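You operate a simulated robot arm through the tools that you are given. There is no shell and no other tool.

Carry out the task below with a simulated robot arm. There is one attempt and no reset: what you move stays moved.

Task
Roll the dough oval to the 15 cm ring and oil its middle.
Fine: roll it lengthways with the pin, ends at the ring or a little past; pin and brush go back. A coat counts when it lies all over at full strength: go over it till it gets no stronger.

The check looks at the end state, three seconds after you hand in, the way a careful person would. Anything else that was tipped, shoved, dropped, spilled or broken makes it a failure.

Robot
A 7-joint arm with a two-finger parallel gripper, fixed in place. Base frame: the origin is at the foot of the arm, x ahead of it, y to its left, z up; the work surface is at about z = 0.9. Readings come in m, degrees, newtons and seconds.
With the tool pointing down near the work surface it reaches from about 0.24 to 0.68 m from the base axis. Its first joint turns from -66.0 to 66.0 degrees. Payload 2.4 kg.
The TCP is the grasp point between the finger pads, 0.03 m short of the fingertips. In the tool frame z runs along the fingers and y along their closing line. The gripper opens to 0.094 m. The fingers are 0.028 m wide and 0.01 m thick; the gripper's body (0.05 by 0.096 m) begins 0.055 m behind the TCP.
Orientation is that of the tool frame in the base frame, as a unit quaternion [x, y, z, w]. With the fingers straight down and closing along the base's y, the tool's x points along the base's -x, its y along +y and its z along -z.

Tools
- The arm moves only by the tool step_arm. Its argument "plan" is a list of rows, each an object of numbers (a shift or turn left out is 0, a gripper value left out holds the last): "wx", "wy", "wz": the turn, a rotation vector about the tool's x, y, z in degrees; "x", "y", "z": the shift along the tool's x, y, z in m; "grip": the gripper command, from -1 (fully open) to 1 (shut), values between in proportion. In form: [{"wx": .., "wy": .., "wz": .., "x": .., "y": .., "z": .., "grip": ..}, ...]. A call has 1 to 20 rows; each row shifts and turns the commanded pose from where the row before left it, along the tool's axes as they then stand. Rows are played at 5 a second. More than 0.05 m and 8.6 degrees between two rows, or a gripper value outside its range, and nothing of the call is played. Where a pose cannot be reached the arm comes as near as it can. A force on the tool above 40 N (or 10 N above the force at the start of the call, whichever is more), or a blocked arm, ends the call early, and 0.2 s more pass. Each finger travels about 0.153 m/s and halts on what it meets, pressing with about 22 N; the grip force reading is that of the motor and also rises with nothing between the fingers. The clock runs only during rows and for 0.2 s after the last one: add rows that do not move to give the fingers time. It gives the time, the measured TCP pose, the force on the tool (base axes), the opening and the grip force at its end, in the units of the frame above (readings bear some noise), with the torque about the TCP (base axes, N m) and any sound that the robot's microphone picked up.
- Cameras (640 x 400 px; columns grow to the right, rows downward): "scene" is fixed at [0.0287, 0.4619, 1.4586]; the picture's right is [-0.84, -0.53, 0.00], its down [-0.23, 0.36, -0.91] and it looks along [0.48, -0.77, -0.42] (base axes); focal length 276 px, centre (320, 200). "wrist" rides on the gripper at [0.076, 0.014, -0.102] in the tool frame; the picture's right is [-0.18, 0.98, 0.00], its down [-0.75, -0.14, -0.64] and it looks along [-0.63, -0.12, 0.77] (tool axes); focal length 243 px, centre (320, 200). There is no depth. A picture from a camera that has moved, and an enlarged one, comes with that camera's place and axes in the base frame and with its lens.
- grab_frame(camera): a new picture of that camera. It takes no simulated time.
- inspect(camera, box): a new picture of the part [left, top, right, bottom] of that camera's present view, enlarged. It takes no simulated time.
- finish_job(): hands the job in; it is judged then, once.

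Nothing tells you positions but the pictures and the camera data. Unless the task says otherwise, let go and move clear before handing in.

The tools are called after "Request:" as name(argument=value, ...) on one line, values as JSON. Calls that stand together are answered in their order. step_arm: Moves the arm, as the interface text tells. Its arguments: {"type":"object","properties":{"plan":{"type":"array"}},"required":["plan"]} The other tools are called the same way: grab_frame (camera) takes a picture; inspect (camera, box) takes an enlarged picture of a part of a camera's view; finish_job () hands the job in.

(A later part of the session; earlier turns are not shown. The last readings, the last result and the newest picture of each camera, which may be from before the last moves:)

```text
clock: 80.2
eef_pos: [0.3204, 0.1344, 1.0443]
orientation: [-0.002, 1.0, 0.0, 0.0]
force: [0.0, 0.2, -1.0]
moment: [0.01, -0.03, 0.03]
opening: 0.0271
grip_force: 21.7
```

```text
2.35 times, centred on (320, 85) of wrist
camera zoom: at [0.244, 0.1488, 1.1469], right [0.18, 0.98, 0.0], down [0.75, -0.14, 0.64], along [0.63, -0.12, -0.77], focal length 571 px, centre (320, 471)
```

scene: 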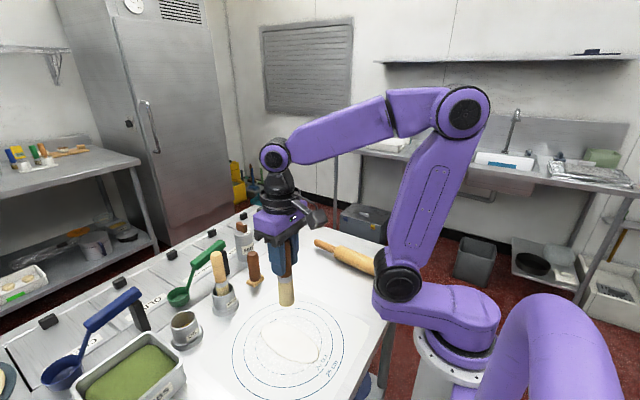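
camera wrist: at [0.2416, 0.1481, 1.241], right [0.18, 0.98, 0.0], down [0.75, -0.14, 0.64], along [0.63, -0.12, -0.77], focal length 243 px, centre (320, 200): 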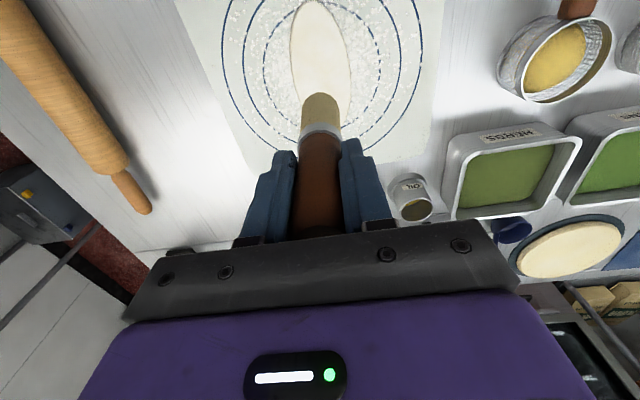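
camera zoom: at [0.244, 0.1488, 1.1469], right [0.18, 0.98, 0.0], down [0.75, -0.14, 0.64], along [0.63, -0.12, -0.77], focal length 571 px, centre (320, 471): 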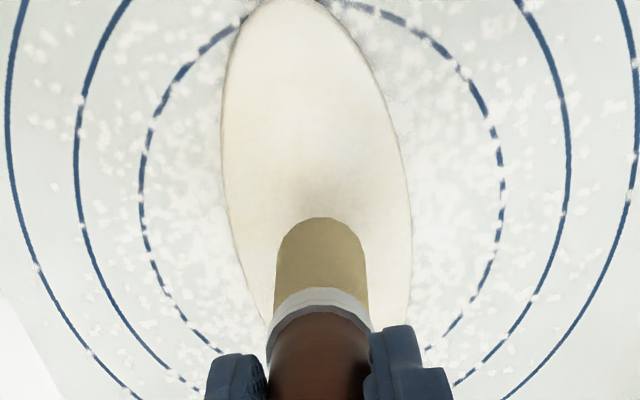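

Request:
step_arm(plan=[{"z": 0.004}, {"z": 0.003}, {"z": 0.002}, {}])

Request:
inspect(camera="scene", box=[220, 280, 360, 380])

```text
clock: 81.2
eef_pos: [0.3202, 0.134, 1.0362]
orientation: [-0.001, 1.0, 0.001, 0.0]
force: [0.0, 0.5, -0.2]
moment: [-0.02, -0.02, 0.01]
opening: 0.0272
grip_force: 22.3
```

```text
4.00 times, centred on (290, 330) of scene
camera zoom: at [0.0287, 0.4619, 1.4586], right [-0.84, -0.53, 0.0], down [-0.23, 0.36, -0.91], along [0.48, -0.77, -0.42], focal length 1104 px, centre (440, -320)
```

zoom: 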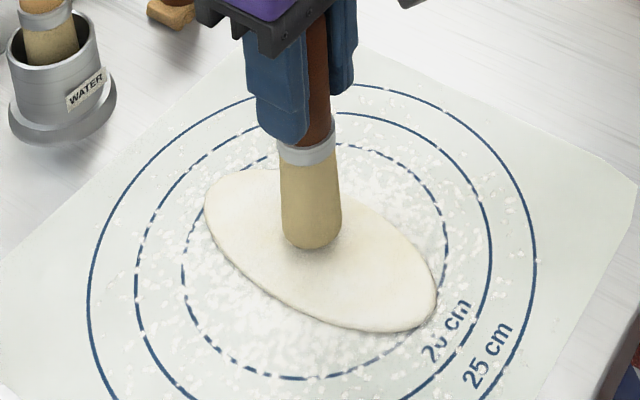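

Request:
step_arm(plan=[{"z": 0.002}, {"z": 0.002}, {}])

Request:
inspect(camera="scene", box=[220, 280, 360, 380])

```text
clock: 82.0
eef_pos: [0.3215, 0.1341, 1.0314]
orientation: [-0.001, 1.0, 0.0, 0.0]
force: [-0.2, 0.8, -0.7]
moment: [0.01, 0.03, 0.02]
opening: 0.0272
grip_force: 22.3
```

```text
4.00 times, centred on (290, 330) of scene
camera zoom: at [0.0287, 0.4619, 1.4586], right [-0.84, -0.53, 0.0], down [-0.23, 0.36, -0.91], along [0.48, -0.77, -0.42], focal length 1104 px, centre (440, -320)
```

zoom: 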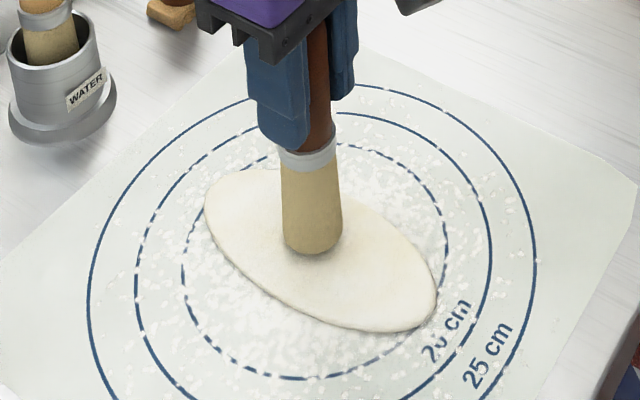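

Request:
step_arm(plan=[{"z": 0.002}, {"z": 0.001}, {}])

Request:
step_arm(plan=[{"z": 0.001}, {"z": 0.001}, {}])

Request:
inspect(camera="scene", box=[220, 280, 360, 380])

```text
clock: 82.8
eef_pos: [0.3204, 0.1354, 1.0292]
orientation: [-0.001, 1.0, 0.0, 0.0]
force: [0.1, -0.1, -0.8]
moment: [-0.02, 0.0, -0.03]
opening: 0.027
grip_force: 22.2
```

```text
clock: 83.6
eef_pos: [0.3195, 0.134, 1.0276]
orientation: [-0.001, 1.0, 0.0, 0.001]
force: [-1.4, 0.6, 5.6]
moment: [0.15, 0.09, 0.0]
opening: 0.027
grip_force: 22.3
```

```text
4.00 times, centred on (290, 330) of scene
camera zoom: at [0.0286, 0.4618, 1.4586], right [-0.84, -0.53, 0.0], down [-0.23, 0.36, -0.91], along [0.48, -0.77, -0.42], focal length 1104 px, centre (440, -320)
```

zoom: 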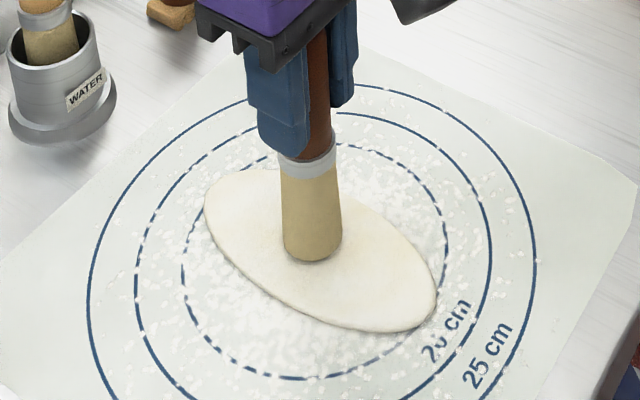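

The brush is in light contact at about 6 N. I'll make a short test stroke along the dough and look for the oil.

Request:
step_arm(plan=[{"x": -0.005, "z": -0.0005}, {"x": -0.007}, {"x": -0.008}, {"x": -0.008}, {}])

Request:
inspect(camera="scene", box=[220, 280, 360, 380])

Request:
inspect(camera="wrist", box=[200, 0, 440, 170])

```text
clock: 84.8
eef_pos: [0.3474, 0.135, 1.0275]
orientation: [-0.001, 1.0, 0.0, 0.0]
force: [-0.9, -0.4, 0.6]
moment: [0.03, -0.02, 0.01]
opening: 0.0269
grip_force: 22.2
```

```text
4.00 times, centred on (290, 330) of scene
camera zoom: at [0.0287, 0.4619, 1.4586], right [-0.84, -0.53, 0.0], down [-0.23, 0.36, -0.91], along [0.48, -0.77, -0.42], focal length 1104 px, centre (440, -320)
```

zoom: 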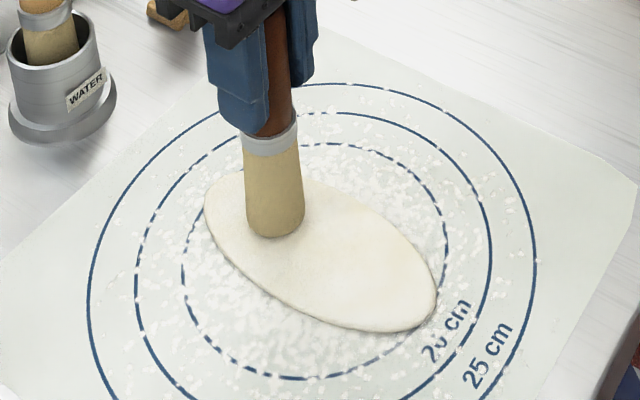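

```text
2.35 times, centred on (320, 85) of wrist
camera zoom: at [0.2709, 0.1489, 1.1293], right [0.18, 0.98, 0.0], down [0.75, -0.14, 0.64], along [0.63, -0.12, -0.77], focal length 571 px, centre (320, 471)
```

zoom: 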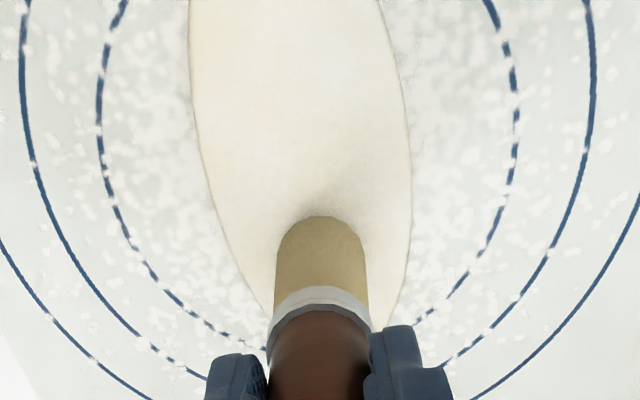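

Request:
inspect(camera="scene", box=[265, 320, 335, 365])

Request:
inspect(camera="wrist", box=[260, 0, 390, 100])

```text
8.89 times, centred on (300, 342) of scene
camera zoom: at [0.0287, 0.4619, 1.4586], right [-0.84, -0.53, 0.0], down [-0.23, 0.36, -0.91], along [0.48, -0.77, -0.42], focal length 2454 px, centre (498, -1067)
```

zoom: 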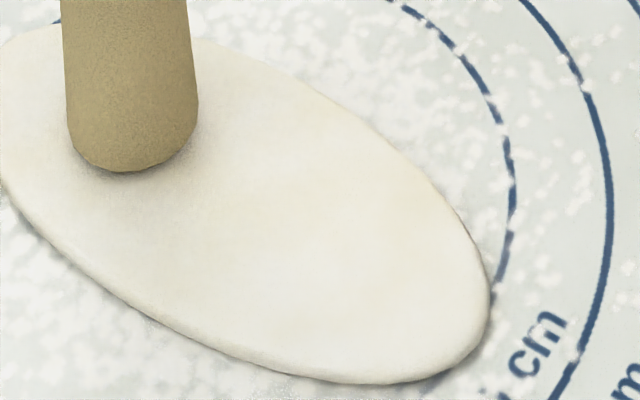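

```text
4.00 times, centred on (325, 50) of wrist
camera zoom: at [0.2709, 0.1489, 1.1293], right [0.18, 0.98, 0.0], down [0.75, -0.14, 0.64], along [0.63, -0.12, -0.77], focal length 970 px, centre (300, 800)
```

zoom: 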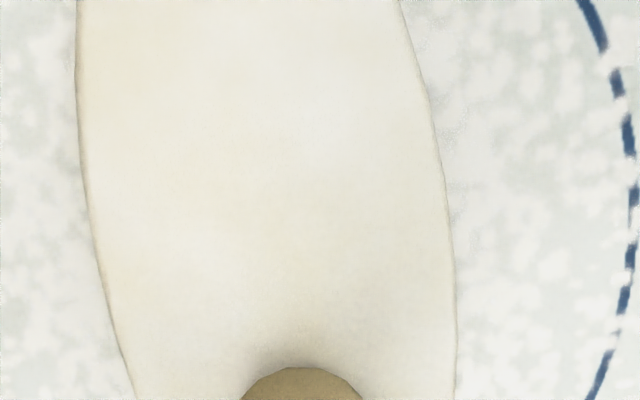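

No oil shows yet. Before going to dip, I'll try one stroke back with a bit firmer contact.

Request:
step_arm(plan=[{"z": 0.001}, {"z": 0.0005}, {"x": 0.006}, {"x": 0.008}, {"x": 0.008}, {"x": 0.008}, {"x": 0.008}, {}])

Request:
inspect(camera="scene", box=[240, 300, 350, 375])

Request:
grab_frame(camera="wrist")

```text
clock: 86.6
eef_pos: [0.3093, 0.1332, 1.026]
orientation: [-0.001, 1.0, 0.0, -0.002]
force: [2.1, -0.3, 4.7]
moment: [-0.16, -0.18, -0.01]
opening: 0.027
grip_force: 22.3
```

```text
5.33 times, centred on (295, 338) of scene
camera zoom: at [0.0287, 0.4618, 1.4586], right [-0.84, -0.53, 0.0], down [-0.23, 0.36, -0.91], along [0.48, -0.77, -0.42], focal length 1472 px, centre (453, -533)
```

zoom: 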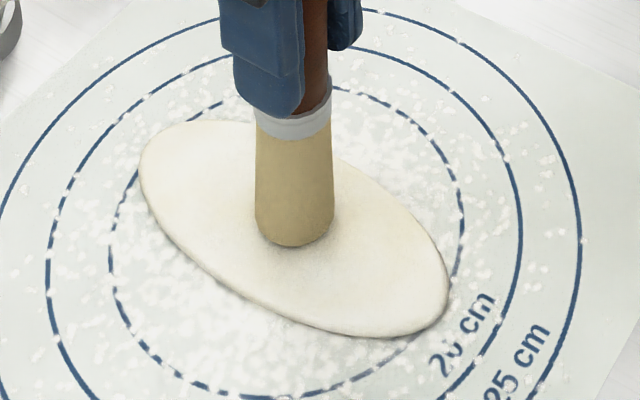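

```text
taken
camera wrist: at [0.2325, 0.1488, 1.1278], right [0.18, 0.98, 0.0], down [0.76, -0.14, 0.64], along [0.63, -0.12, -0.77], focal length 243 px, centre (320, 200)
```

wrist: 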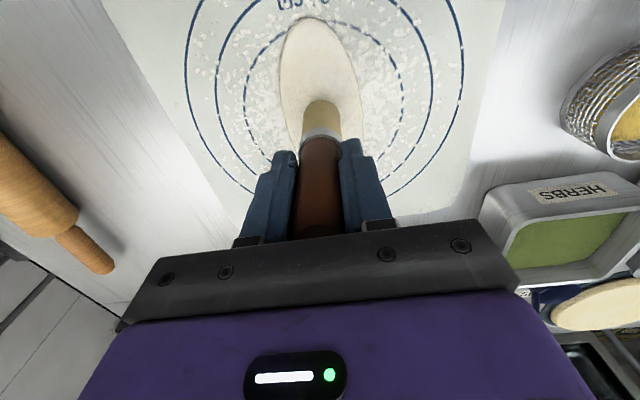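

No oil was deposited, so the bristles need a proper dip. I'll lift, return over the OIL cup along the same path, and lower the brush into it.

Request:
step_arm(plan=[{"z": -0.02}, {"z": -0.03}, {"z": -0.034}, {"z": -0.03}, {"x": -0.02, "y": 0.0115}, {"x": -0.03, "y": 0.016}, {"x": -0.036, "y": 0.019}, {"x": -0.036, "y": 0.019}, {"x": -0.036, "y": 0.019}, {"x": -0.032, "y": 0.018}, {"x": -0.023, "y": 0.012}, {}, {}])

Request:
grab_frame(camera="wrist")

Request:
inspect(camera="scene", box=[100, 200, 240, 360])

Request:
inspect(camera="scene", box=[240, 300, 350, 375])

```text
clock: 89.4
eef_pos: [0.5224, 0.25, 1.14]
orientation: [-0.001, 1.0, 0.0, 0.0]
force: [0.4, -1.0, 0.3]
moment: [0.02, 0.02, -0.01]
opening: 0.0271
grip_force: 22.0
```

```text
taken
camera wrist: at [0.4461, 0.2642, 1.2424], right [0.18, 0.98, 0.0], down [0.75, -0.14, 0.64], along [0.63, -0.12, -0.77], focal length 243 px, centre (320, 200)
```

wrist: 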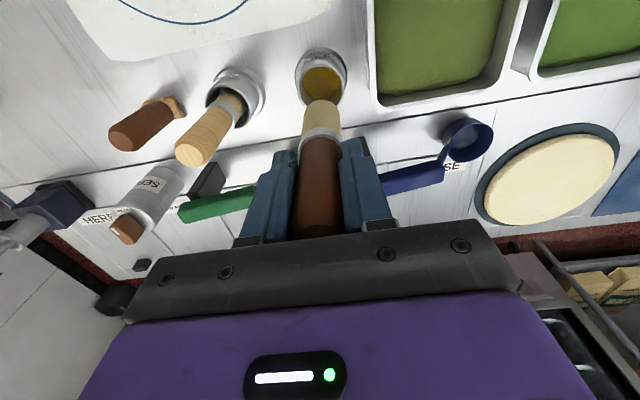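

```text
2.50 times, centred on (170, 280) of scene
camera zoom: at [0.0287, 0.4619, 1.4586], right [-0.84, -0.53, 0.0], down [-0.23, 0.36, -0.91], along [0.48, -0.77, -0.42], focal length 690 px, centre (695, 0)
```

zoom: 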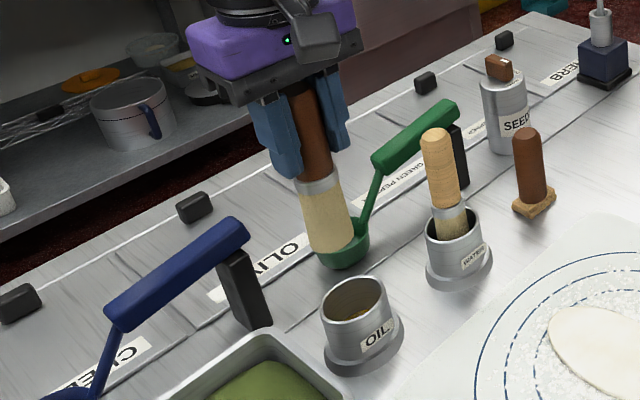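

```text
5.33 times, centred on (295, 338) of scene
camera zoom: at [0.0287, 0.4619, 1.4586], right [-0.84, -0.53, 0.0], down [-0.23, 0.36, -0.91], along [0.48, -0.77, -0.42], focal length 1472 px, centre (453, -533)
```

zoom: 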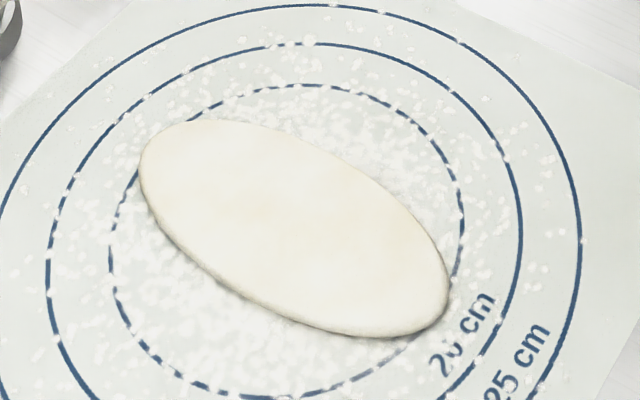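

The dough is unmoved. The brush now leans a bit in the grip, so I'll measure the tip against the cup mouth before lowering.

Request:
inspect(camera="wrist", box=[270, 30, 370, 150])

Request:
inspect(camera="scene", box=[150, 240, 220, 360])

```text
3.33 times, centred on (320, 90) of wrist
camera zoom: at [0.4461, 0.2642, 1.2424], right [0.18, 0.98, 0.0], down [0.75, -0.14, 0.64], along [0.63, -0.12, -0.77], focal length 809 px, centre (320, 567)
```

zoom: 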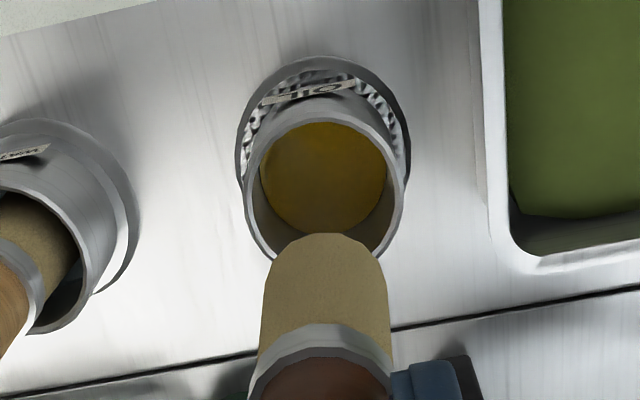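

```text
3.33 times, centred on (185, 300) of scene
camera zoom: at [0.0287, 0.4619, 1.4586], right [-0.84, -0.53, 0.0], down [-0.23, 0.36, -0.91], along [0.48, -0.77, -0.42], focal length 920 px, centre (770, -133)
```

zoom: 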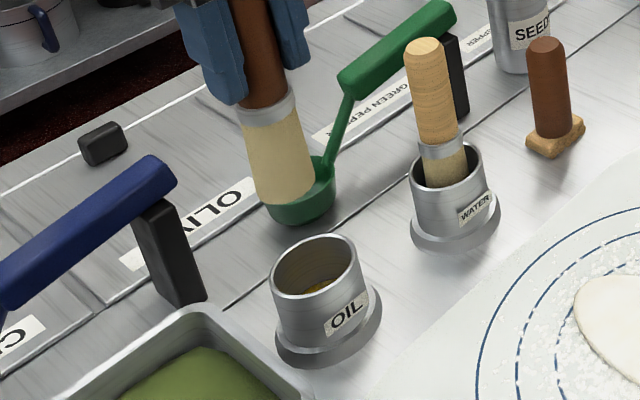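

The tip is about 2 cm off the cup centre toward +x and leans about 5°. I'll tilt the tool to make the brush upright and centre it over the cup mouth.

Request:
step_arm(plan=[{"wy": 2.6}, {"wy": 2.7}, {"x": 0.0094, "y": 0.004, "z": 0.0009}, {}])

Request:
inspect(camera="wrist", box=[270, 30, 370, 150])

Request:
inspect(camera="scene", box=[150, 240, 220, 360])

```text
clock: 90.4
eef_pos: [0.514, 0.2534, 1.1397]
orientation: [0.0, 0.999, 0.0, -0.045]
force: [0.2, -0.1, -1.0]
moment: [0.0, 0.0, 0.0]
opening: 0.0269
grip_force: 21.8
```

```text
3.33 times, centred on (320, 90) of wrist
camera zoom: at [0.4462, 0.2678, 1.2487], right [0.18, 0.98, -0.02], down [0.81, -0.14, 0.57], along [0.56, -0.12, -0.82], focal length 809 px, centre (320, 567)
```

zoom: 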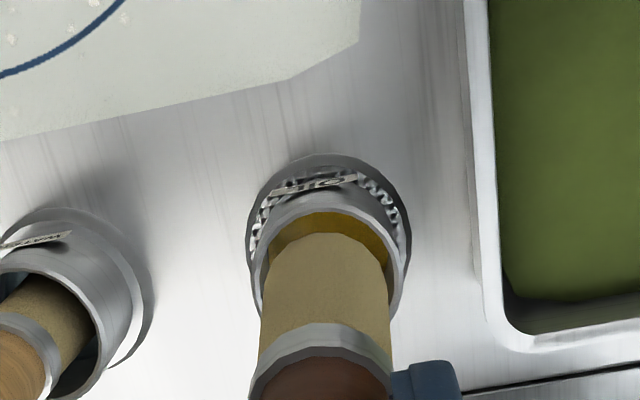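

```text
3.33 times, centred on (185, 300) of scene
camera zoom: at [0.0287, 0.4619, 1.4586], right [-0.84, -0.53, 0.0], down [-0.23, 0.36, -0.91], along [0.48, -0.77, -0.42], focal length 920 px, centre (770, -133)
```

zoom: 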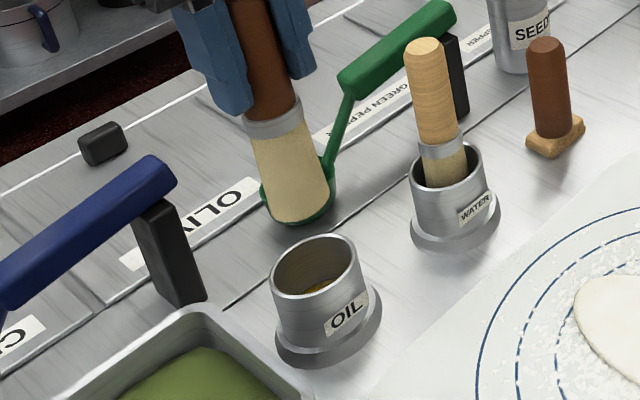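

Request:
step_arm(plan=[{"x": -0.005, "y": -0.001}, {"z": 0.02, "x": -0.0018}, {"z": 0.015, "x": -0.0014}, {}])

Request:
inspect(camera="wrist", box=[270, 30, 370, 150])

Request:
inspect(camera="scene", box=[150, 260, 220, 360])

```text
clock: 91.4
eef_pos: [0.5175, 0.2522, 1.1054]
orientation: [0.0, 0.999, 0.0, -0.046]
force: [-0.5, -0.1, -0.2]
moment: [0.01, -0.03, -0.01]
opening: 0.027
grip_force: 21.9
```

```text
3.33 times, centred on (320, 90) of wrist
camera zoom: at [0.4505, 0.2671, 1.213], right [0.18, 0.98, -0.02], down [0.81, -0.14, 0.57], along [0.56, -0.12, -0.82], focal length 809 px, centre (320, 567)
```

zoom: 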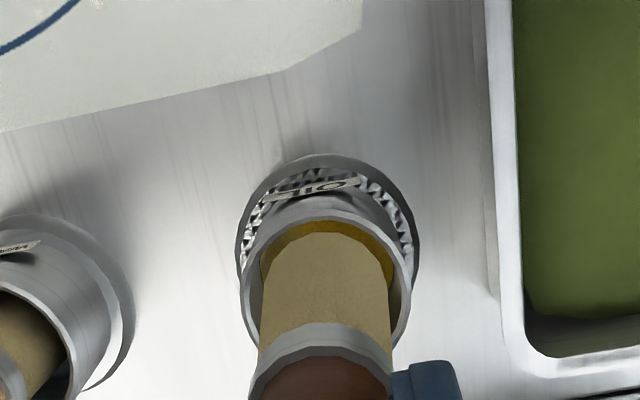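

```text
4.00 times, centred on (185, 310) of scene
camera zoom: at [0.0287, 0.4619, 1.4586], right [-0.84, -0.53, 0.0], down [-0.23, 0.36, -0.91], along [0.48, -0.77, -0.42], focal length 1104 px, centre (860, -240)
```

zoom: 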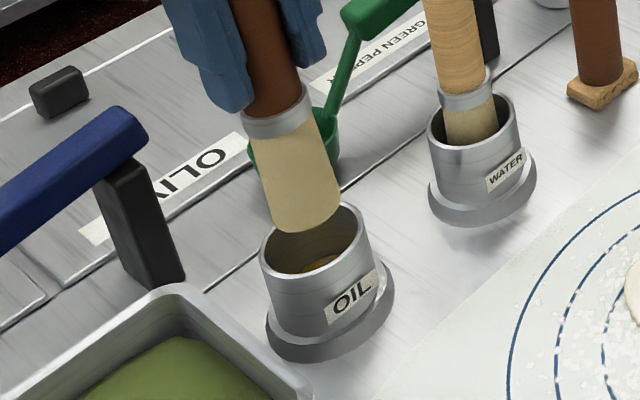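

Request:
step_arm(plan=[{"x": -0.005, "y": -0.003}, {"z": 0.015, "x": -0.0014}, {"z": 0.01, "x": -0.0009}, {}])

Request:
inspect(camera="wrist", box=[270, 30, 370, 150])

Request:
inspect(camera="scene", box=[150, 260, 220, 360])

```text
clock: 92.4
eef_pos: [0.5244, 0.2485, 1.0786]
orientation: [-0.001, 0.999, 0.0, -0.046]
force: [0.2, -0.5, -0.5]
moment: [0.0, 0.0, 0.01]
opening: 0.027
grip_force: 22.1
```

```text
3.33 times, centred on (320, 90) of wrist
camera zoom: at [0.4571, 0.2635, 1.1873], right [0.18, 0.98, -0.02], down [0.81, -0.14, 0.57], along [0.56, -0.12, -0.82], focal length 809 px, centre (320, 567)
```

zoom: 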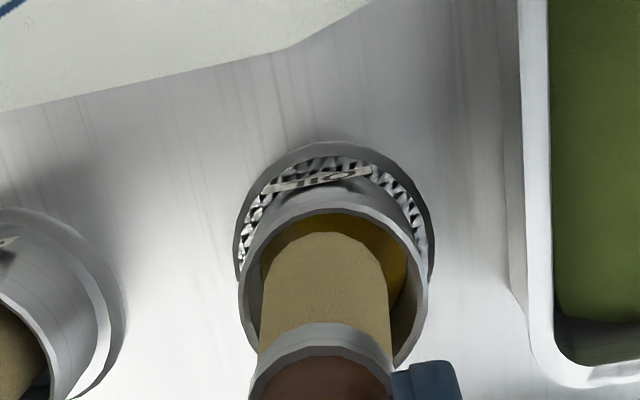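

```text
4.00 times, centred on (185, 310) of scene
camera zoom: at [0.0287, 0.4619, 1.4586], right [-0.84, -0.53, 0.0], down [-0.23, 0.36, -0.91], along [0.48, -0.77, -0.42], focal length 1104 px, centre (860, -240)
```

zoom: 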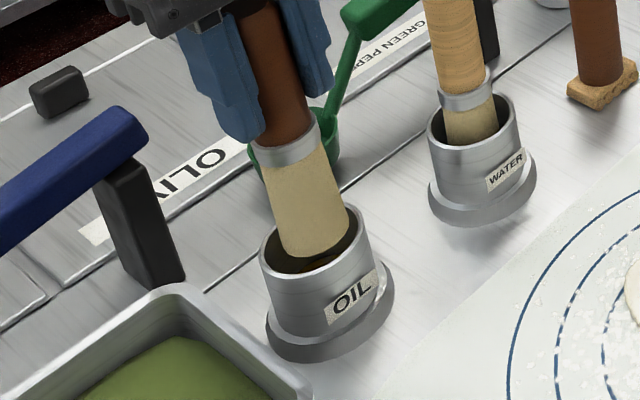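

The tip is entering the mouth; I'll nudge it 3 mm toward +y and keep lowering gently.

Request:
step_arm(plan=[{"y": 0.003}, {"z": 0.008, "x": -0.0007}, {"z": 0.008, "x": -0.0007}, {}])

Request:
inspect(camera="wrist", box=[270, 30, 370, 150])

Request:
inspect(camera="scene", box=[150, 260, 220, 360])

```text
clock: 93.4
eef_pos: [0.5232, 0.2542, 1.0629]
orientation: [-0.001, 0.999, 0.0, -0.046]
force: [0.0, 0.5, -0.8]
moment: [-0.02, 0.01, 0.0]
opening: 0.0267
grip_force: 22.0
```

```text
3.33 times, centred on (320, 90) of wrist
camera zoom: at [0.4568, 0.2683, 1.1709], right [0.18, 0.98, -0.02], down [0.81, -0.14, 0.57], along [0.56, -0.12, -0.82], focal length 809 px, centre (320, 567)
```

zoom: 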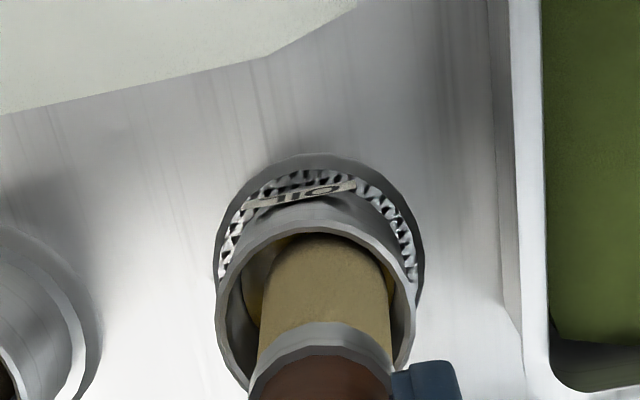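

```text
4.00 times, centred on (185, 310) of scene
camera zoom: at [0.0287, 0.4619, 1.4586], right [-0.84, -0.53, 0.0], down [-0.23, 0.36, -0.91], along [0.48, -0.77, -0.42], focal length 1104 px, centre (860, -240)
```

zoom: 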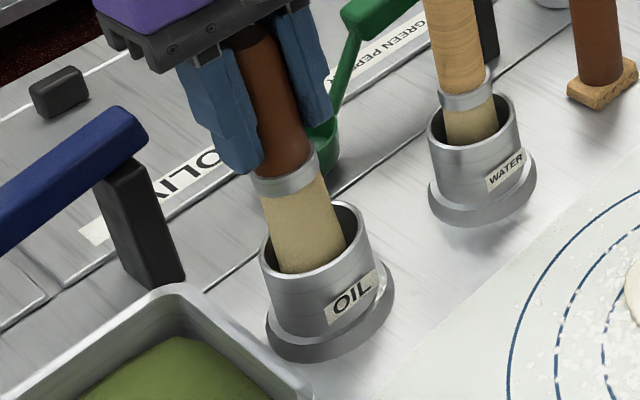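

Request:
step_arm(plan=[{"y": -0.002}, {"z": 0.008, "x": -0.0007}, {"z": 0.008, "x": -0.0007}, {"z": 0.006, "x": -0.0005}, {}])

Request:
step_arm(plan=[{"z": 0.004, "x": -0.0004}, {"z": 0.003, "x": -0.0003}, {}])

Request:
inspect(camera="scene", box=[150, 260, 220, 360])

Request:
inspect(camera="wrist", box=[270, 30, 370, 150])

```text
clock: 94.6
eef_pos: [0.5239, 0.2514, 1.0409]
orientation: [-0.001, 0.999, 0.0, -0.046]
force: [-0.4, 0.2, -1.0]
moment: [-0.08, -0.02, -0.01]
opening: 0.0271
grip_force: 21.6
```

```text
clock: 95.4
eef_pos: [0.5223, 0.2503, 1.0346]
orientation: [-0.001, 0.999, 0.0, -0.045]
force: [-0.7, 0.0, -0.6]
moment: [-0.01, -0.02, 0.0]
opening: 0.0271
grip_force: 21.8
```

```text
4.00 times, centred on (185, 310) of scene
camera zoom: at [0.0287, 0.4619, 1.4586], right [-0.84, -0.53, 0.0], down [-0.23, 0.36, -0.91], along [0.48, -0.77, -0.42], focal length 1104 px, centre (860, -240)
```

zoom: 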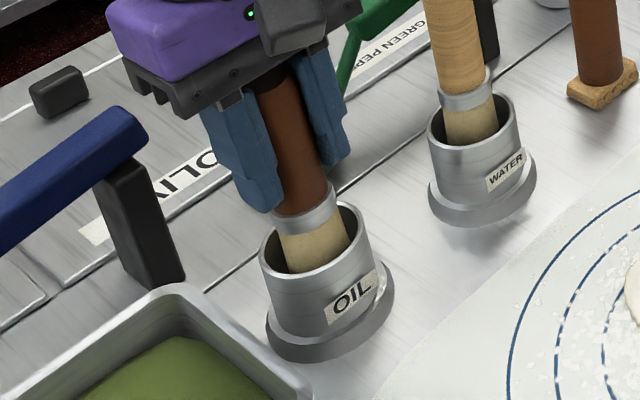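

```text
3.33 times, centred on (320, 90) of wrist
camera zoom: at [0.4552, 0.2653, 1.1425], right [0.18, 0.98, -0.02], down [0.81, -0.14, 0.57], along [0.56, -0.12, -0.82], focal length 809 px, centre (320, 567)
```

zoom: 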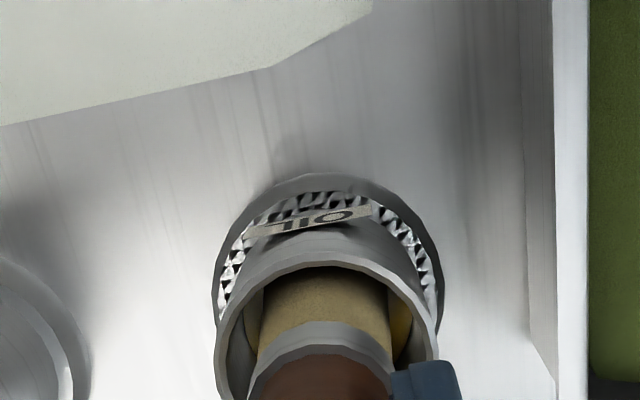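

The brush is in the cup without touching the rim. I'll lower to the bottom, stir a little and wait.

Request:
step_arm(plan=[{"z": 0.002}, {"z": 0.002}, {"z": 0.001}, {}])

Request:
step_arm(plan=[{"z": 0.001}, {"z": 0.001}, {}])

```text
clock: 96.4
eef_pos: [0.5218, 0.2514, 1.0298]
orientation: [0.0, 0.999, 0.001, -0.045]
force: [1.1, -0.6, 22.5]
moment: [-0.26, -0.33, 0.0]
opening: 0.0271
grip_force: 21.7
```

```text
clock: 97.2
eef_pos: [0.5206, 0.2498, 1.0282]
orientation: [-0.001, 0.999, 0.0, -0.047]
force: [-1.2, 3.1, 21.4]
moment: [0.34, -0.11, 0.03]
opening: 0.0273
grip_force: 21.9
```

The tip is on the bottom. I'll ease off, swirl by a few millimetres, wait, then lift out.

Request:
step_arm(plan=[{"z": -0.002}, {"x": 0.002}, {"y": 0.002}, {"x": -0.004}, {"y": -0.004}, {"x": 0.004}, {"y": 0.002}, {"x": -0.002}, {}, {}])

Request:
step_arm(plan=[{"z": -0.01, "x": 0.0009}, {"z": -0.02, "x": 0.0018}, {"z": -0.025, "x": 0.0023}, {"z": -0.025, "x": 0.0023}, {"z": -0.02, "x": 0.0018}, {"z": -0.01, "x": 0.0009}, {}, {}, {}])

Request:
inspect(camera="scene", box=[150, 240, 220, 360])

Request:
inspect(camera="wrist", box=[270, 30, 370, 150])

```text
clock: 99.4
eef_pos: [0.5209, 0.2491, 1.0286]
orientation: [-0.001, 0.999, 0.001, -0.046]
force: [-0.4, -0.2, -0.6]
moment: [-0.02, -0.01, -0.01]
opening: 0.0272
grip_force: 21.7
```

```text
clock: 101.4
eef_pos: [0.5223, 0.2501, 1.1383]
orientation: [-0.001, 0.999, -0.001, -0.046]
force: [0.7, 0.4, -0.8]
moment: [-0.01, 0.0, 0.05]
opening: 0.0271
grip_force: 21.8
```

```text
3.33 times, centred on (185, 300) of scene
camera zoom: at [0.0287, 0.4619, 1.4586], right [-0.84, -0.53, 0.0], down [-0.23, 0.36, -0.91], along [0.48, -0.77, -0.42], focal length 920 px, centre (770, -133)
```

zoom: 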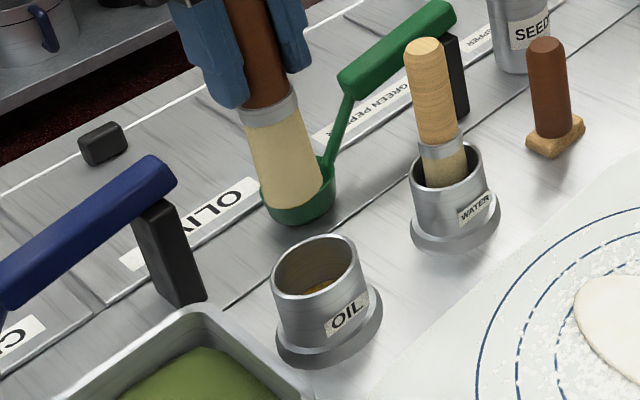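

```text
3.33 times, centred on (320, 90) of wrist
camera zoom: at [0.4554, 0.2651, 1.2474], right [0.18, 0.98, -0.02], down [0.81, -0.14, 0.57], along [0.56, -0.12, -0.82], focal length 809 px, centre (320, 567)
```

zoom: 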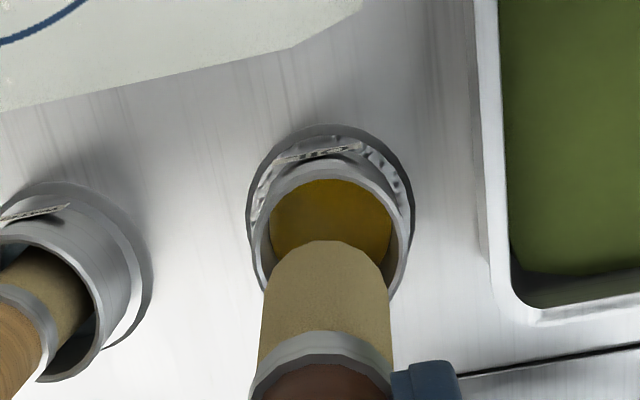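

The bristles look unchanged, so oil may show only on the dough after repeated strokes. I'll carry the freshly dipped brush back over the dough.

Request:
step_arm(plan=[{"x": 0.02, "y": -0.0115, "z": 0.0019}, {"x": 0.03, "y": -0.0172, "z": 0.0028}, {"x": 0.034, "y": -0.0195, "z": 0.0032}, {"x": 0.034, "y": -0.0195, "z": 0.0032}, {"x": 0.034, "y": -0.0195, "z": 0.0032}, {"x": 0.03, "y": -0.0172, "z": 0.0028}, {"x": 0.0194, "y": -0.0111, "z": 0.0018}, {"z": 0.03, "x": -0.0028}, {"z": 0.03, "x": -0.0028}, {"z": 0.025, "x": -0.0023}, {}])

Request:
inspect(camera="scene", box=[220, 280, 360, 380])

Request:
inspect(camera="wrist", box=[200, 0, 440, 170])

```text
clock: 103.8
eef_pos: [0.3202, 0.1348, 1.0532]
orientation: [0.0, 0.999, 0.0, -0.047]
force: [-0.3, 0.0, -0.8]
moment: [-0.02, 0.03, -0.01]
opening: 0.0272
grip_force: 22.7
```

```text
4.00 times, centred on (290, 330) of scene
camera zoom: at [0.0287, 0.4619, 1.4586], right [-0.84, -0.53, 0.0], down [-0.23, 0.36, -0.91], along [0.48, -0.77, -0.42], focal length 1104 px, centre (440, -320)
```

zoom: 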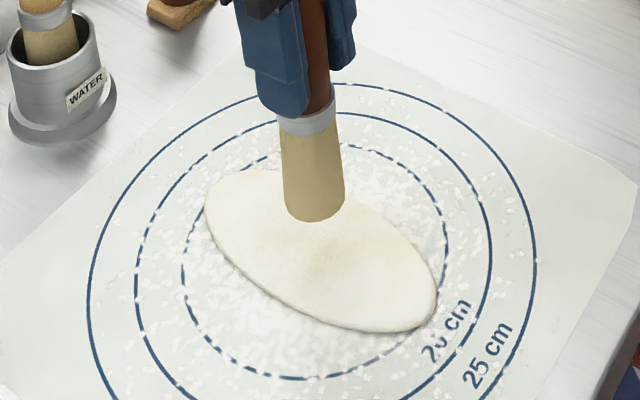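

```text
2.35 times, centred on (320, 85) of wrist
camera zoom: at [0.2537, 0.1485, 1.1622], right [0.18, 0.98, -0.02], down [0.81, -0.14, 0.57], along [0.56, -0.12, -0.82], focal length 571 px, centre (320, 471)
```

zoom: 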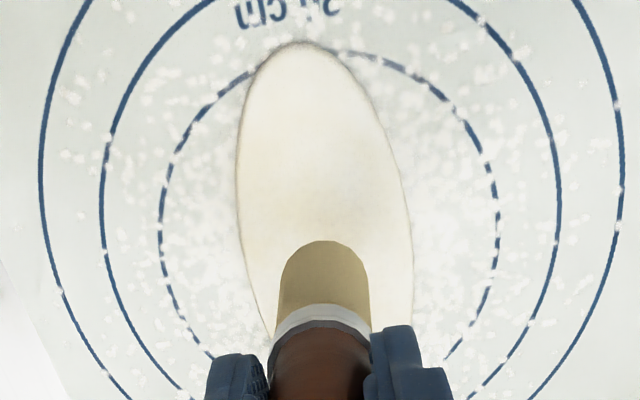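

Request:
step_arm(plan=[{"z": 0.012, "x": -0.0011}, {"z": 0.009, "x": -0.0008}, {"z": 0.003, "x": -0.0003}, {}])

Request:
step_arm(plan=[{"z": 0.001}, {"z": 0.001}, {}])

```text
clock: 104.8
eef_pos: [0.3202, 0.1338, 1.0297]
orientation: [-0.001, 0.999, 0.001, -0.046]
force: [0.6, 0.4, -0.9]
moment: [-0.03, -0.04, 0.01]
opening: 0.0271
grip_force: 21.3
```

```text
clock: 105.6
eef_pos: [0.3202, 0.1342, 1.0274]
orientation: [0.0, 0.999, -0.001, -0.046]
force: [-0.4, -0.8, -1.0]
moment: [-0.03, 0.01, 0.04]
opening: 0.0268
grip_force: 22.3
```

Request:
step_arm(plan=[{"z": 0.001}, {"z": 0.001}, {}])

Request:
step_arm(plan=[{"z": 0.0007}, {"z": 0.0007}, {}])

```text
clock: 106.4
eef_pos: [0.3199, 0.1341, 1.0253]
orientation: [0.0, 0.999, 0.0, -0.046]
force: [0.1, -0.4, -0.6]
moment: [0.0, 0.01, -0.01]
opening: 0.027
grip_force: 21.7
```

```text
clock: 107.2
eef_pos: [0.319, 0.1345, 1.0237]
orientation: [-0.002, 0.999, 0.0, -0.046]
force: [-0.8, -0.4, -0.5]
moment: [-0.05, -0.02, 0.0]
opening: 0.0272
grip_force: 22.0
```

Request:
step_arm(plan=[{"z": 0.0007}, {"z": 0.0007}, {}])

Request:
inspect(camera="scene", box=[240, 300, 350, 375])

```text
clock: 108.0
eef_pos: [0.3196, 0.134, 1.0233]
orientation: [-0.002, 0.999, 0.0, -0.045]
force: [-2.4, -1.1, 18.8]
moment: [-0.23, 0.02, -0.05]
opening: 0.0271
grip_force: 22.2
```

```text
5.33 times, centred on (295, 338) of scene
camera zoom: at [0.0284, 0.4618, 1.4587], right [-0.84, -0.53, 0.0], down [-0.23, 0.36, -0.91], along [0.48, -0.77, -0.42], focal length 1472 px, centre (453, -533)
```

zoom: 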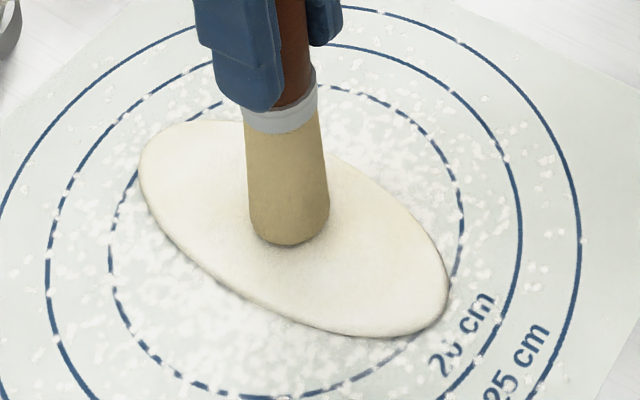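

The contact is stiff, so I'll ease off half a millimetre. Then I'll stroke toward +x, keeping the height level by accounting for the tool tilt.

Request:
step_arm(plan=[{"z": -0.0004}, {"x": -0.00797, "z": -0.00074}, {"x": -0.00797, "z": -0.00074}, {"x": -0.00797, "z": -0.00074}, {"x": -0.00797, "z": -0.00074}, {}])

Request:
inspect(camera="scene", box=[240, 300, 350, 375])

Request:
inspect(camera="wrist", box=[240, 0, 400, 110])

```text
clock: 109.4
eef_pos: [0.3515, 0.1337, 1.0241]
orientation: [0.0, 0.999, 0.0, -0.046]
force: [0.5, -0.4, -1.1]
moment: [0.01, -0.02, 0.0]
opening: 0.0269
grip_force: 22.1
```

```text
5.33 times, centred on (295, 338) of scene
camera zoom: at [0.0287, 0.4619, 1.4586], right [-0.84, -0.53, 0.0], down [-0.23, 0.36, -0.91], along [0.48, -0.77, -0.42], focal length 1472 px, centre (453, -533)
```

zoom: 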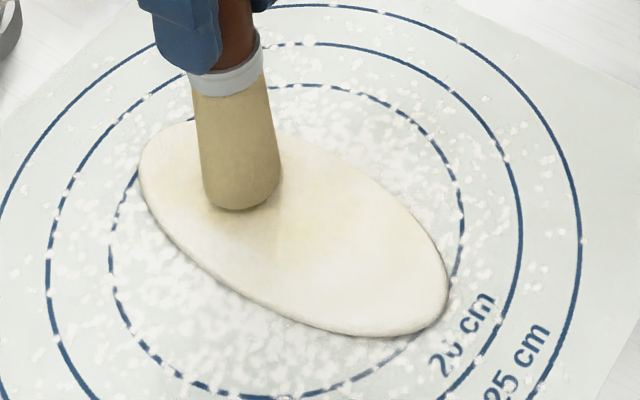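

```text
3.64 times, centred on (320, 55) of wrist
camera zoom: at [0.2851, 0.1482, 1.1316], right [0.18, 0.98, -0.02], down [0.81, -0.14, 0.57], along [0.56, -0.12, -0.82], focal length 882 px, centre (320, 727)
```

zoom: 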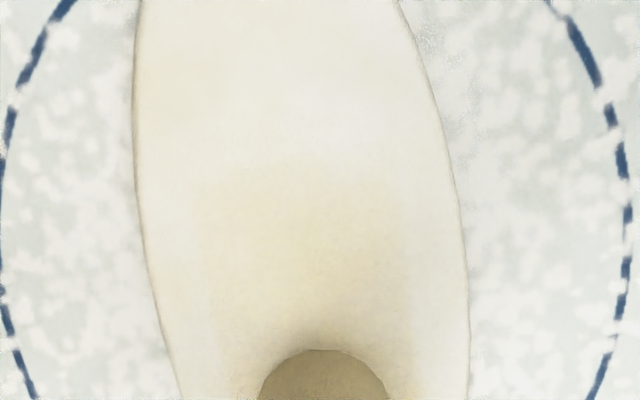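

A faint oily tint is now showing in the middle, so the oil goes on and builds up with passes. I'll lower into contact here and stroke back and forth.

Request:
step_arm(plan=[{"z": 0.0007}, {"z": 0.0007}, {}])

```text
clock: 110.2
eef_pos: [0.3513, 0.1347, 1.0228]
orientation: [0.0, 0.999, 0.001, -0.046]
force: [-1.4, -2.3, 9.5]
moment: [-0.22, 0.03, -0.03]
opening: 0.0271
grip_force: 22.4
```

Request:
step_arm(plan=[{"x": 0.00797, "z": 0.0006}, {"x": 0.00797, "z": 0.0006}, {"x": 0.00797, "z": 0.0006}, {"x": 0.00797, "z": 0.00074}, {"x": 0.00797, "z": 0.00074}, {"x": 0.00797, "z": 0.00084}, {"x": 0.00797, "z": 0.00084}, {}])

Request:
inspect(camera="scene", box=[240, 300, 350, 375])

Request:
inspect(camera="wrist", box=[240, 0, 400, 110])

```text
clock: 112.0
eef_pos: [0.2959, 0.1338, 1.0221]
orientation: [-0.001, 0.999, 0.001, -0.046]
force: [3.9, 1.4, 6.1]
moment: [0.22, -0.48, -0.01]
opening: 0.0271
grip_force: 22.0
```

```text
5.33 times, centred on (295, 338) of scene
camera zoom: at [0.0287, 0.4618, 1.4586], right [-0.84, -0.53, 0.0], down [-0.23, 0.36, -0.91], along [0.48, -0.77, -0.42], focal length 1472 px, centre (453, -533)
```

zoom: 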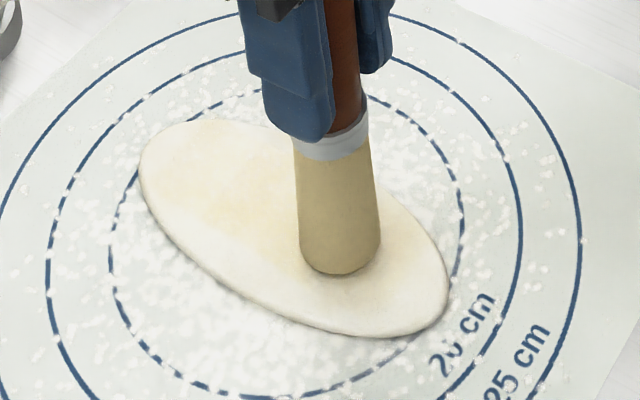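

```text
3.64 times, centred on (320, 55) of wrist
camera zoom: at [0.2289, 0.1488, 1.1299], right [0.18, 0.98, -0.02], down [0.81, -0.14, 0.57], along [0.56, -0.12, -0.82], focal length 882 px, centre (320, 727)
```

zoom: 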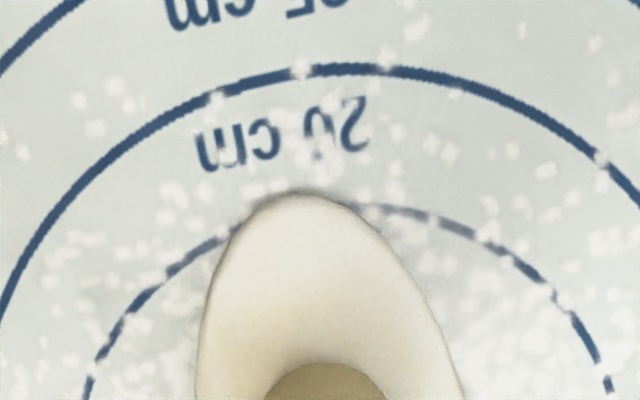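

The tint is building up. I'll continue toward the near side, then stroke back, following the slight dome.

Request:
step_arm(plan=[{"x": 0.00797, "z": 0.0009}, {"x": 0.00797, "z": 0.0009}, {"x": 0.00797, "z": 0.0009}, {}])

Request:
step_arm(plan=[{"x": -0.00797, "z": -0.0009}, {"x": -0.00797, "z": -0.0009}, {"x": -0.00797, "z": -0.0009}, {"x": -0.00797, "z": -0.0008}, {"x": -0.00797, "z": -0.0008}, {"x": -0.00797, "z": -0.00074}, {}])

Request:
step_arm(plan=[{"x": -0.00797, "z": -0.00064}, {"x": -0.00797, "z": -0.0006}, {"x": -0.00797, "z": -0.0006}, {"x": -0.00797, "z": -0.0005}, {"x": -0.00797, "z": -0.0005}, {"x": -0.00797, "z": -0.0005}, {}])

Request:
inspect(camera="scene", box=[240, 300, 350, 375])

Request:
inspect(camera="wrist", box=[240, 0, 400, 110])

```text
clock: 113.0
eef_pos: [0.2703, 0.1327, 1.0217]
orientation: [-0.001, 0.999, -0.001, -0.047]
force: [0.1, -0.2, 0.0]
moment: [0.03, 0.01, -0.01]
opening: 0.0272
grip_force: 22.4
```

```text
clock: 114.6
eef_pos: [0.3195, 0.1345, 1.0225]
orientation: [0.0, 0.999, 0.0, -0.047]
force: [-0.2, 0.1, -0.9]
moment: [-0.01, -0.01, -0.04]
opening: 0.027
grip_force: 22.3
```

```text
clock: 116.2
eef_pos: [0.366, 0.1342, 1.0214]
orientation: [-0.001, 0.999, 0.0, -0.045]
force: [-4.0, 0.1, 13.0]
moment: [-0.23, 0.28, 0.0]
opening: 0.027
grip_force: 21.6
```

```text
5.33 times, centred on (295, 338) of scene
camera zoom: at [0.0284, 0.4618, 1.4586], right [-0.84, -0.53, 0.0], down [-0.23, 0.36, -0.91], along [0.48, -0.77, -0.42], focal length 1472 px, centre (453, -533)
```

zoom: 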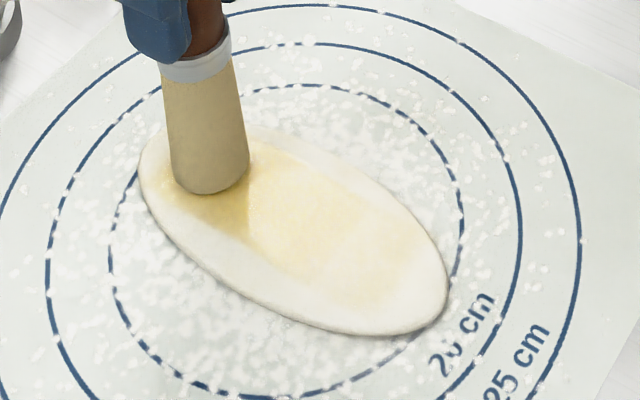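

```text
3.64 times, centred on (320, 55) of wrist
camera zoom: at [0.3003, 0.149, 1.1294], right [0.18, 0.98, -0.02], down [0.81, -0.14, 0.57], along [0.56, -0.12, -0.82], focal length 882 px, centre (320, 727)
```

zoom: 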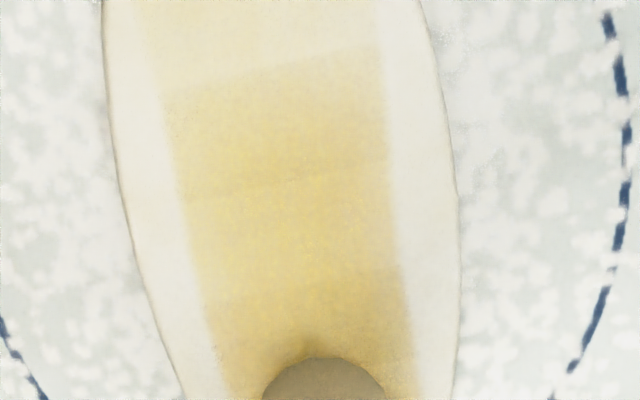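

The oil strip is clear now: the brush paints about 4.6 cm wide, from y ≈ 0.112 to 0.159. I'll keep stroking, slightly offset to +y on this pass, to even it out and build full strength.

Request:
step_arm(plan=[{"z": -0.0003}, {"x": 0.00797, "z": 0.00068, "y": 0.0025}, {"x": 0.00797, "z": 0.00068, "y": 0.0025}, {"x": 0.00797, "z": 0.00068}, {"x": 0.00797, "z": 0.00068}, {"x": 0.00797, "z": 0.00074}, {"x": 0.00797, "z": 0.00074}, {}])

Request:
step_arm(plan=[{"x": 0.00797, "z": 0.00074}, {"x": 0.00797, "z": 0.00078}, {"x": 0.00797, "z": 0.00078}, {"x": 0.00797, "z": 0.0008, "y": -0.0025}, {"x": 0.00797, "z": 0.0008, "y": -0.0025}, {"x": 0.00797, "z": 0.0008}, {}])

Request:
inspect(camera="scene", box=[240, 300, 350, 375])

Request:
inspect(camera="wrist", box=[240, 0, 400, 110])

```text
clock: 118.0
eef_pos: [0.318, 0.1407, 1.0217]
orientation: [-0.001, 0.999, -0.001, -0.046]
force: [0.7, 0.3, -0.6]
moment: [-0.04, 0.05, 0.01]
opening: 0.0268
grip_force: 22.3
```

```text
clock: 119.6
eef_pos: [0.2704, 0.134, 1.0226]
orientation: [0.0, 0.999, 0.001, -0.047]
force: [-0.3, 0.2, 0.0]
moment: [-0.09, -0.08, 0.0]
opening: 0.0269
grip_force: 21.9
```

```text
5.33 times, centred on (295, 338) of scene
camera zoom: at [0.0287, 0.4619, 1.4586], right [-0.84, -0.53, 0.0], down [-0.23, 0.36, -0.91], along [0.48, -0.77, -0.42], focal length 1472 px, centre (453, -533)
```

zoom: 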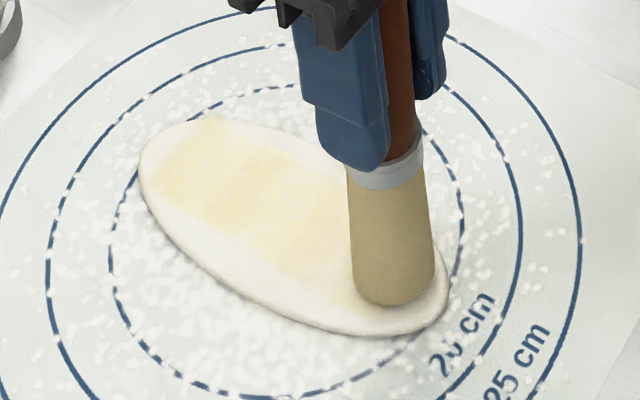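

```text
3.64 times, centred on (320, 55) of wrist
camera zoom: at [0.2042, 0.1484, 1.1303], right [0.18, 0.98, -0.02], down [0.81, -0.14, 0.57], along [0.56, -0.12, -0.82], focal length 882 px, centre (320, 727)
```

zoom: 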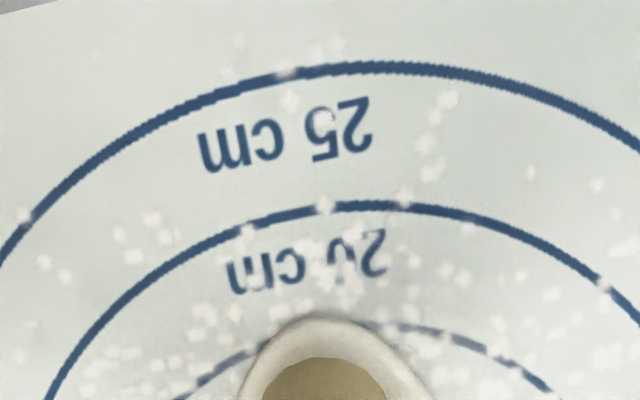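

Request:
step_arm(plan=[{"z": 0.0004}, {"x": -0.00797, "z": -0.00078, "y": -0.0025}, {"x": -0.00797, "z": -0.00078, "y": -0.0025}, {"x": -0.00797, "z": -0.00076}, {"x": -0.00797, "z": -0.00074}, {"x": -0.00797, "z": -0.00074}, {"x": -0.00797, "z": -0.00074}, {}])

Request:
step_arm(plan=[{"x": -0.00797, "z": -0.0007}, {"x": -0.00797, "z": -0.0007}, {"x": -0.00797, "z": -0.0007}, {"x": -0.00797, "z": -0.0007, "y": 0.0025}, {"x": -0.00797, "z": -0.0007, "y": 0.0025}, {"x": -0.00797, "z": -0.0007}, {}])

Request:
inspect(camera="scene", box=[240, 300, 350, 375])

Request:
inspect(camera="wrist", box=[240, 0, 400, 110])

```text
clock: 121.4
eef_pos: [0.3198, 0.1294, 1.021]
orientation: [-0.001, 0.999, 0.0, -0.046]
force: [-4.2, -0.7, 9.5]
moment: [-0.16, 0.42, -0.02]
opening: 0.0271
grip_force: 21.6
```

```text
clock: 123.0
eef_pos: [0.3692, 0.1356, 1.0212]
orientation: [0.0, 0.999, -0.001, -0.046]
force: [-0.1, 0.1, 0.0]
moment: [-0.01, -0.02, 0.05]
opening: 0.0269
grip_force: 22.3
```

```text
5.33 times, centred on (295, 338) of scene
camera zoom: at [0.0287, 0.4619, 1.4586], right [-0.84, -0.53, 0.0], down [-0.23, 0.36, -0.91], along [0.48, -0.77, -0.42], focal length 1472 px, centre (453, -533)
```

zoom: 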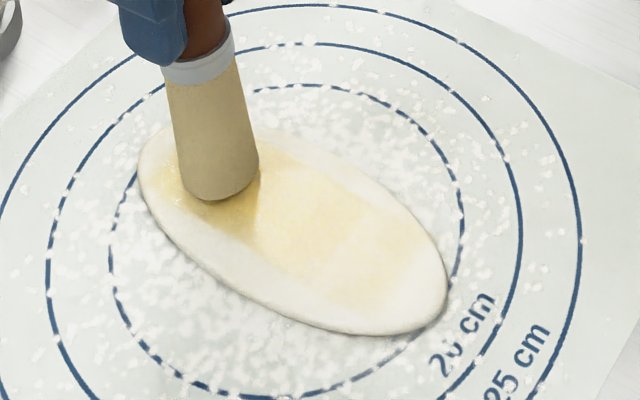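

```text
3.64 times, centred on (320, 55) of wrist
camera zoom: at [0.3017, 0.1502, 1.1287], right [0.18, 0.98, -0.02], down [0.81, -0.14, 0.57], along [0.56, -0.12, -0.82], focal length 882 px, centre (320, 727)
```

zoom: 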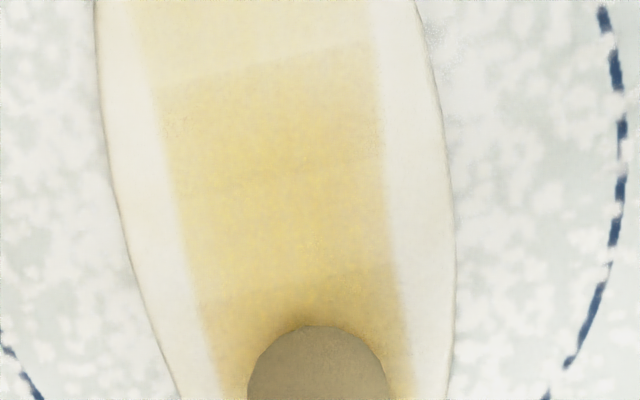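

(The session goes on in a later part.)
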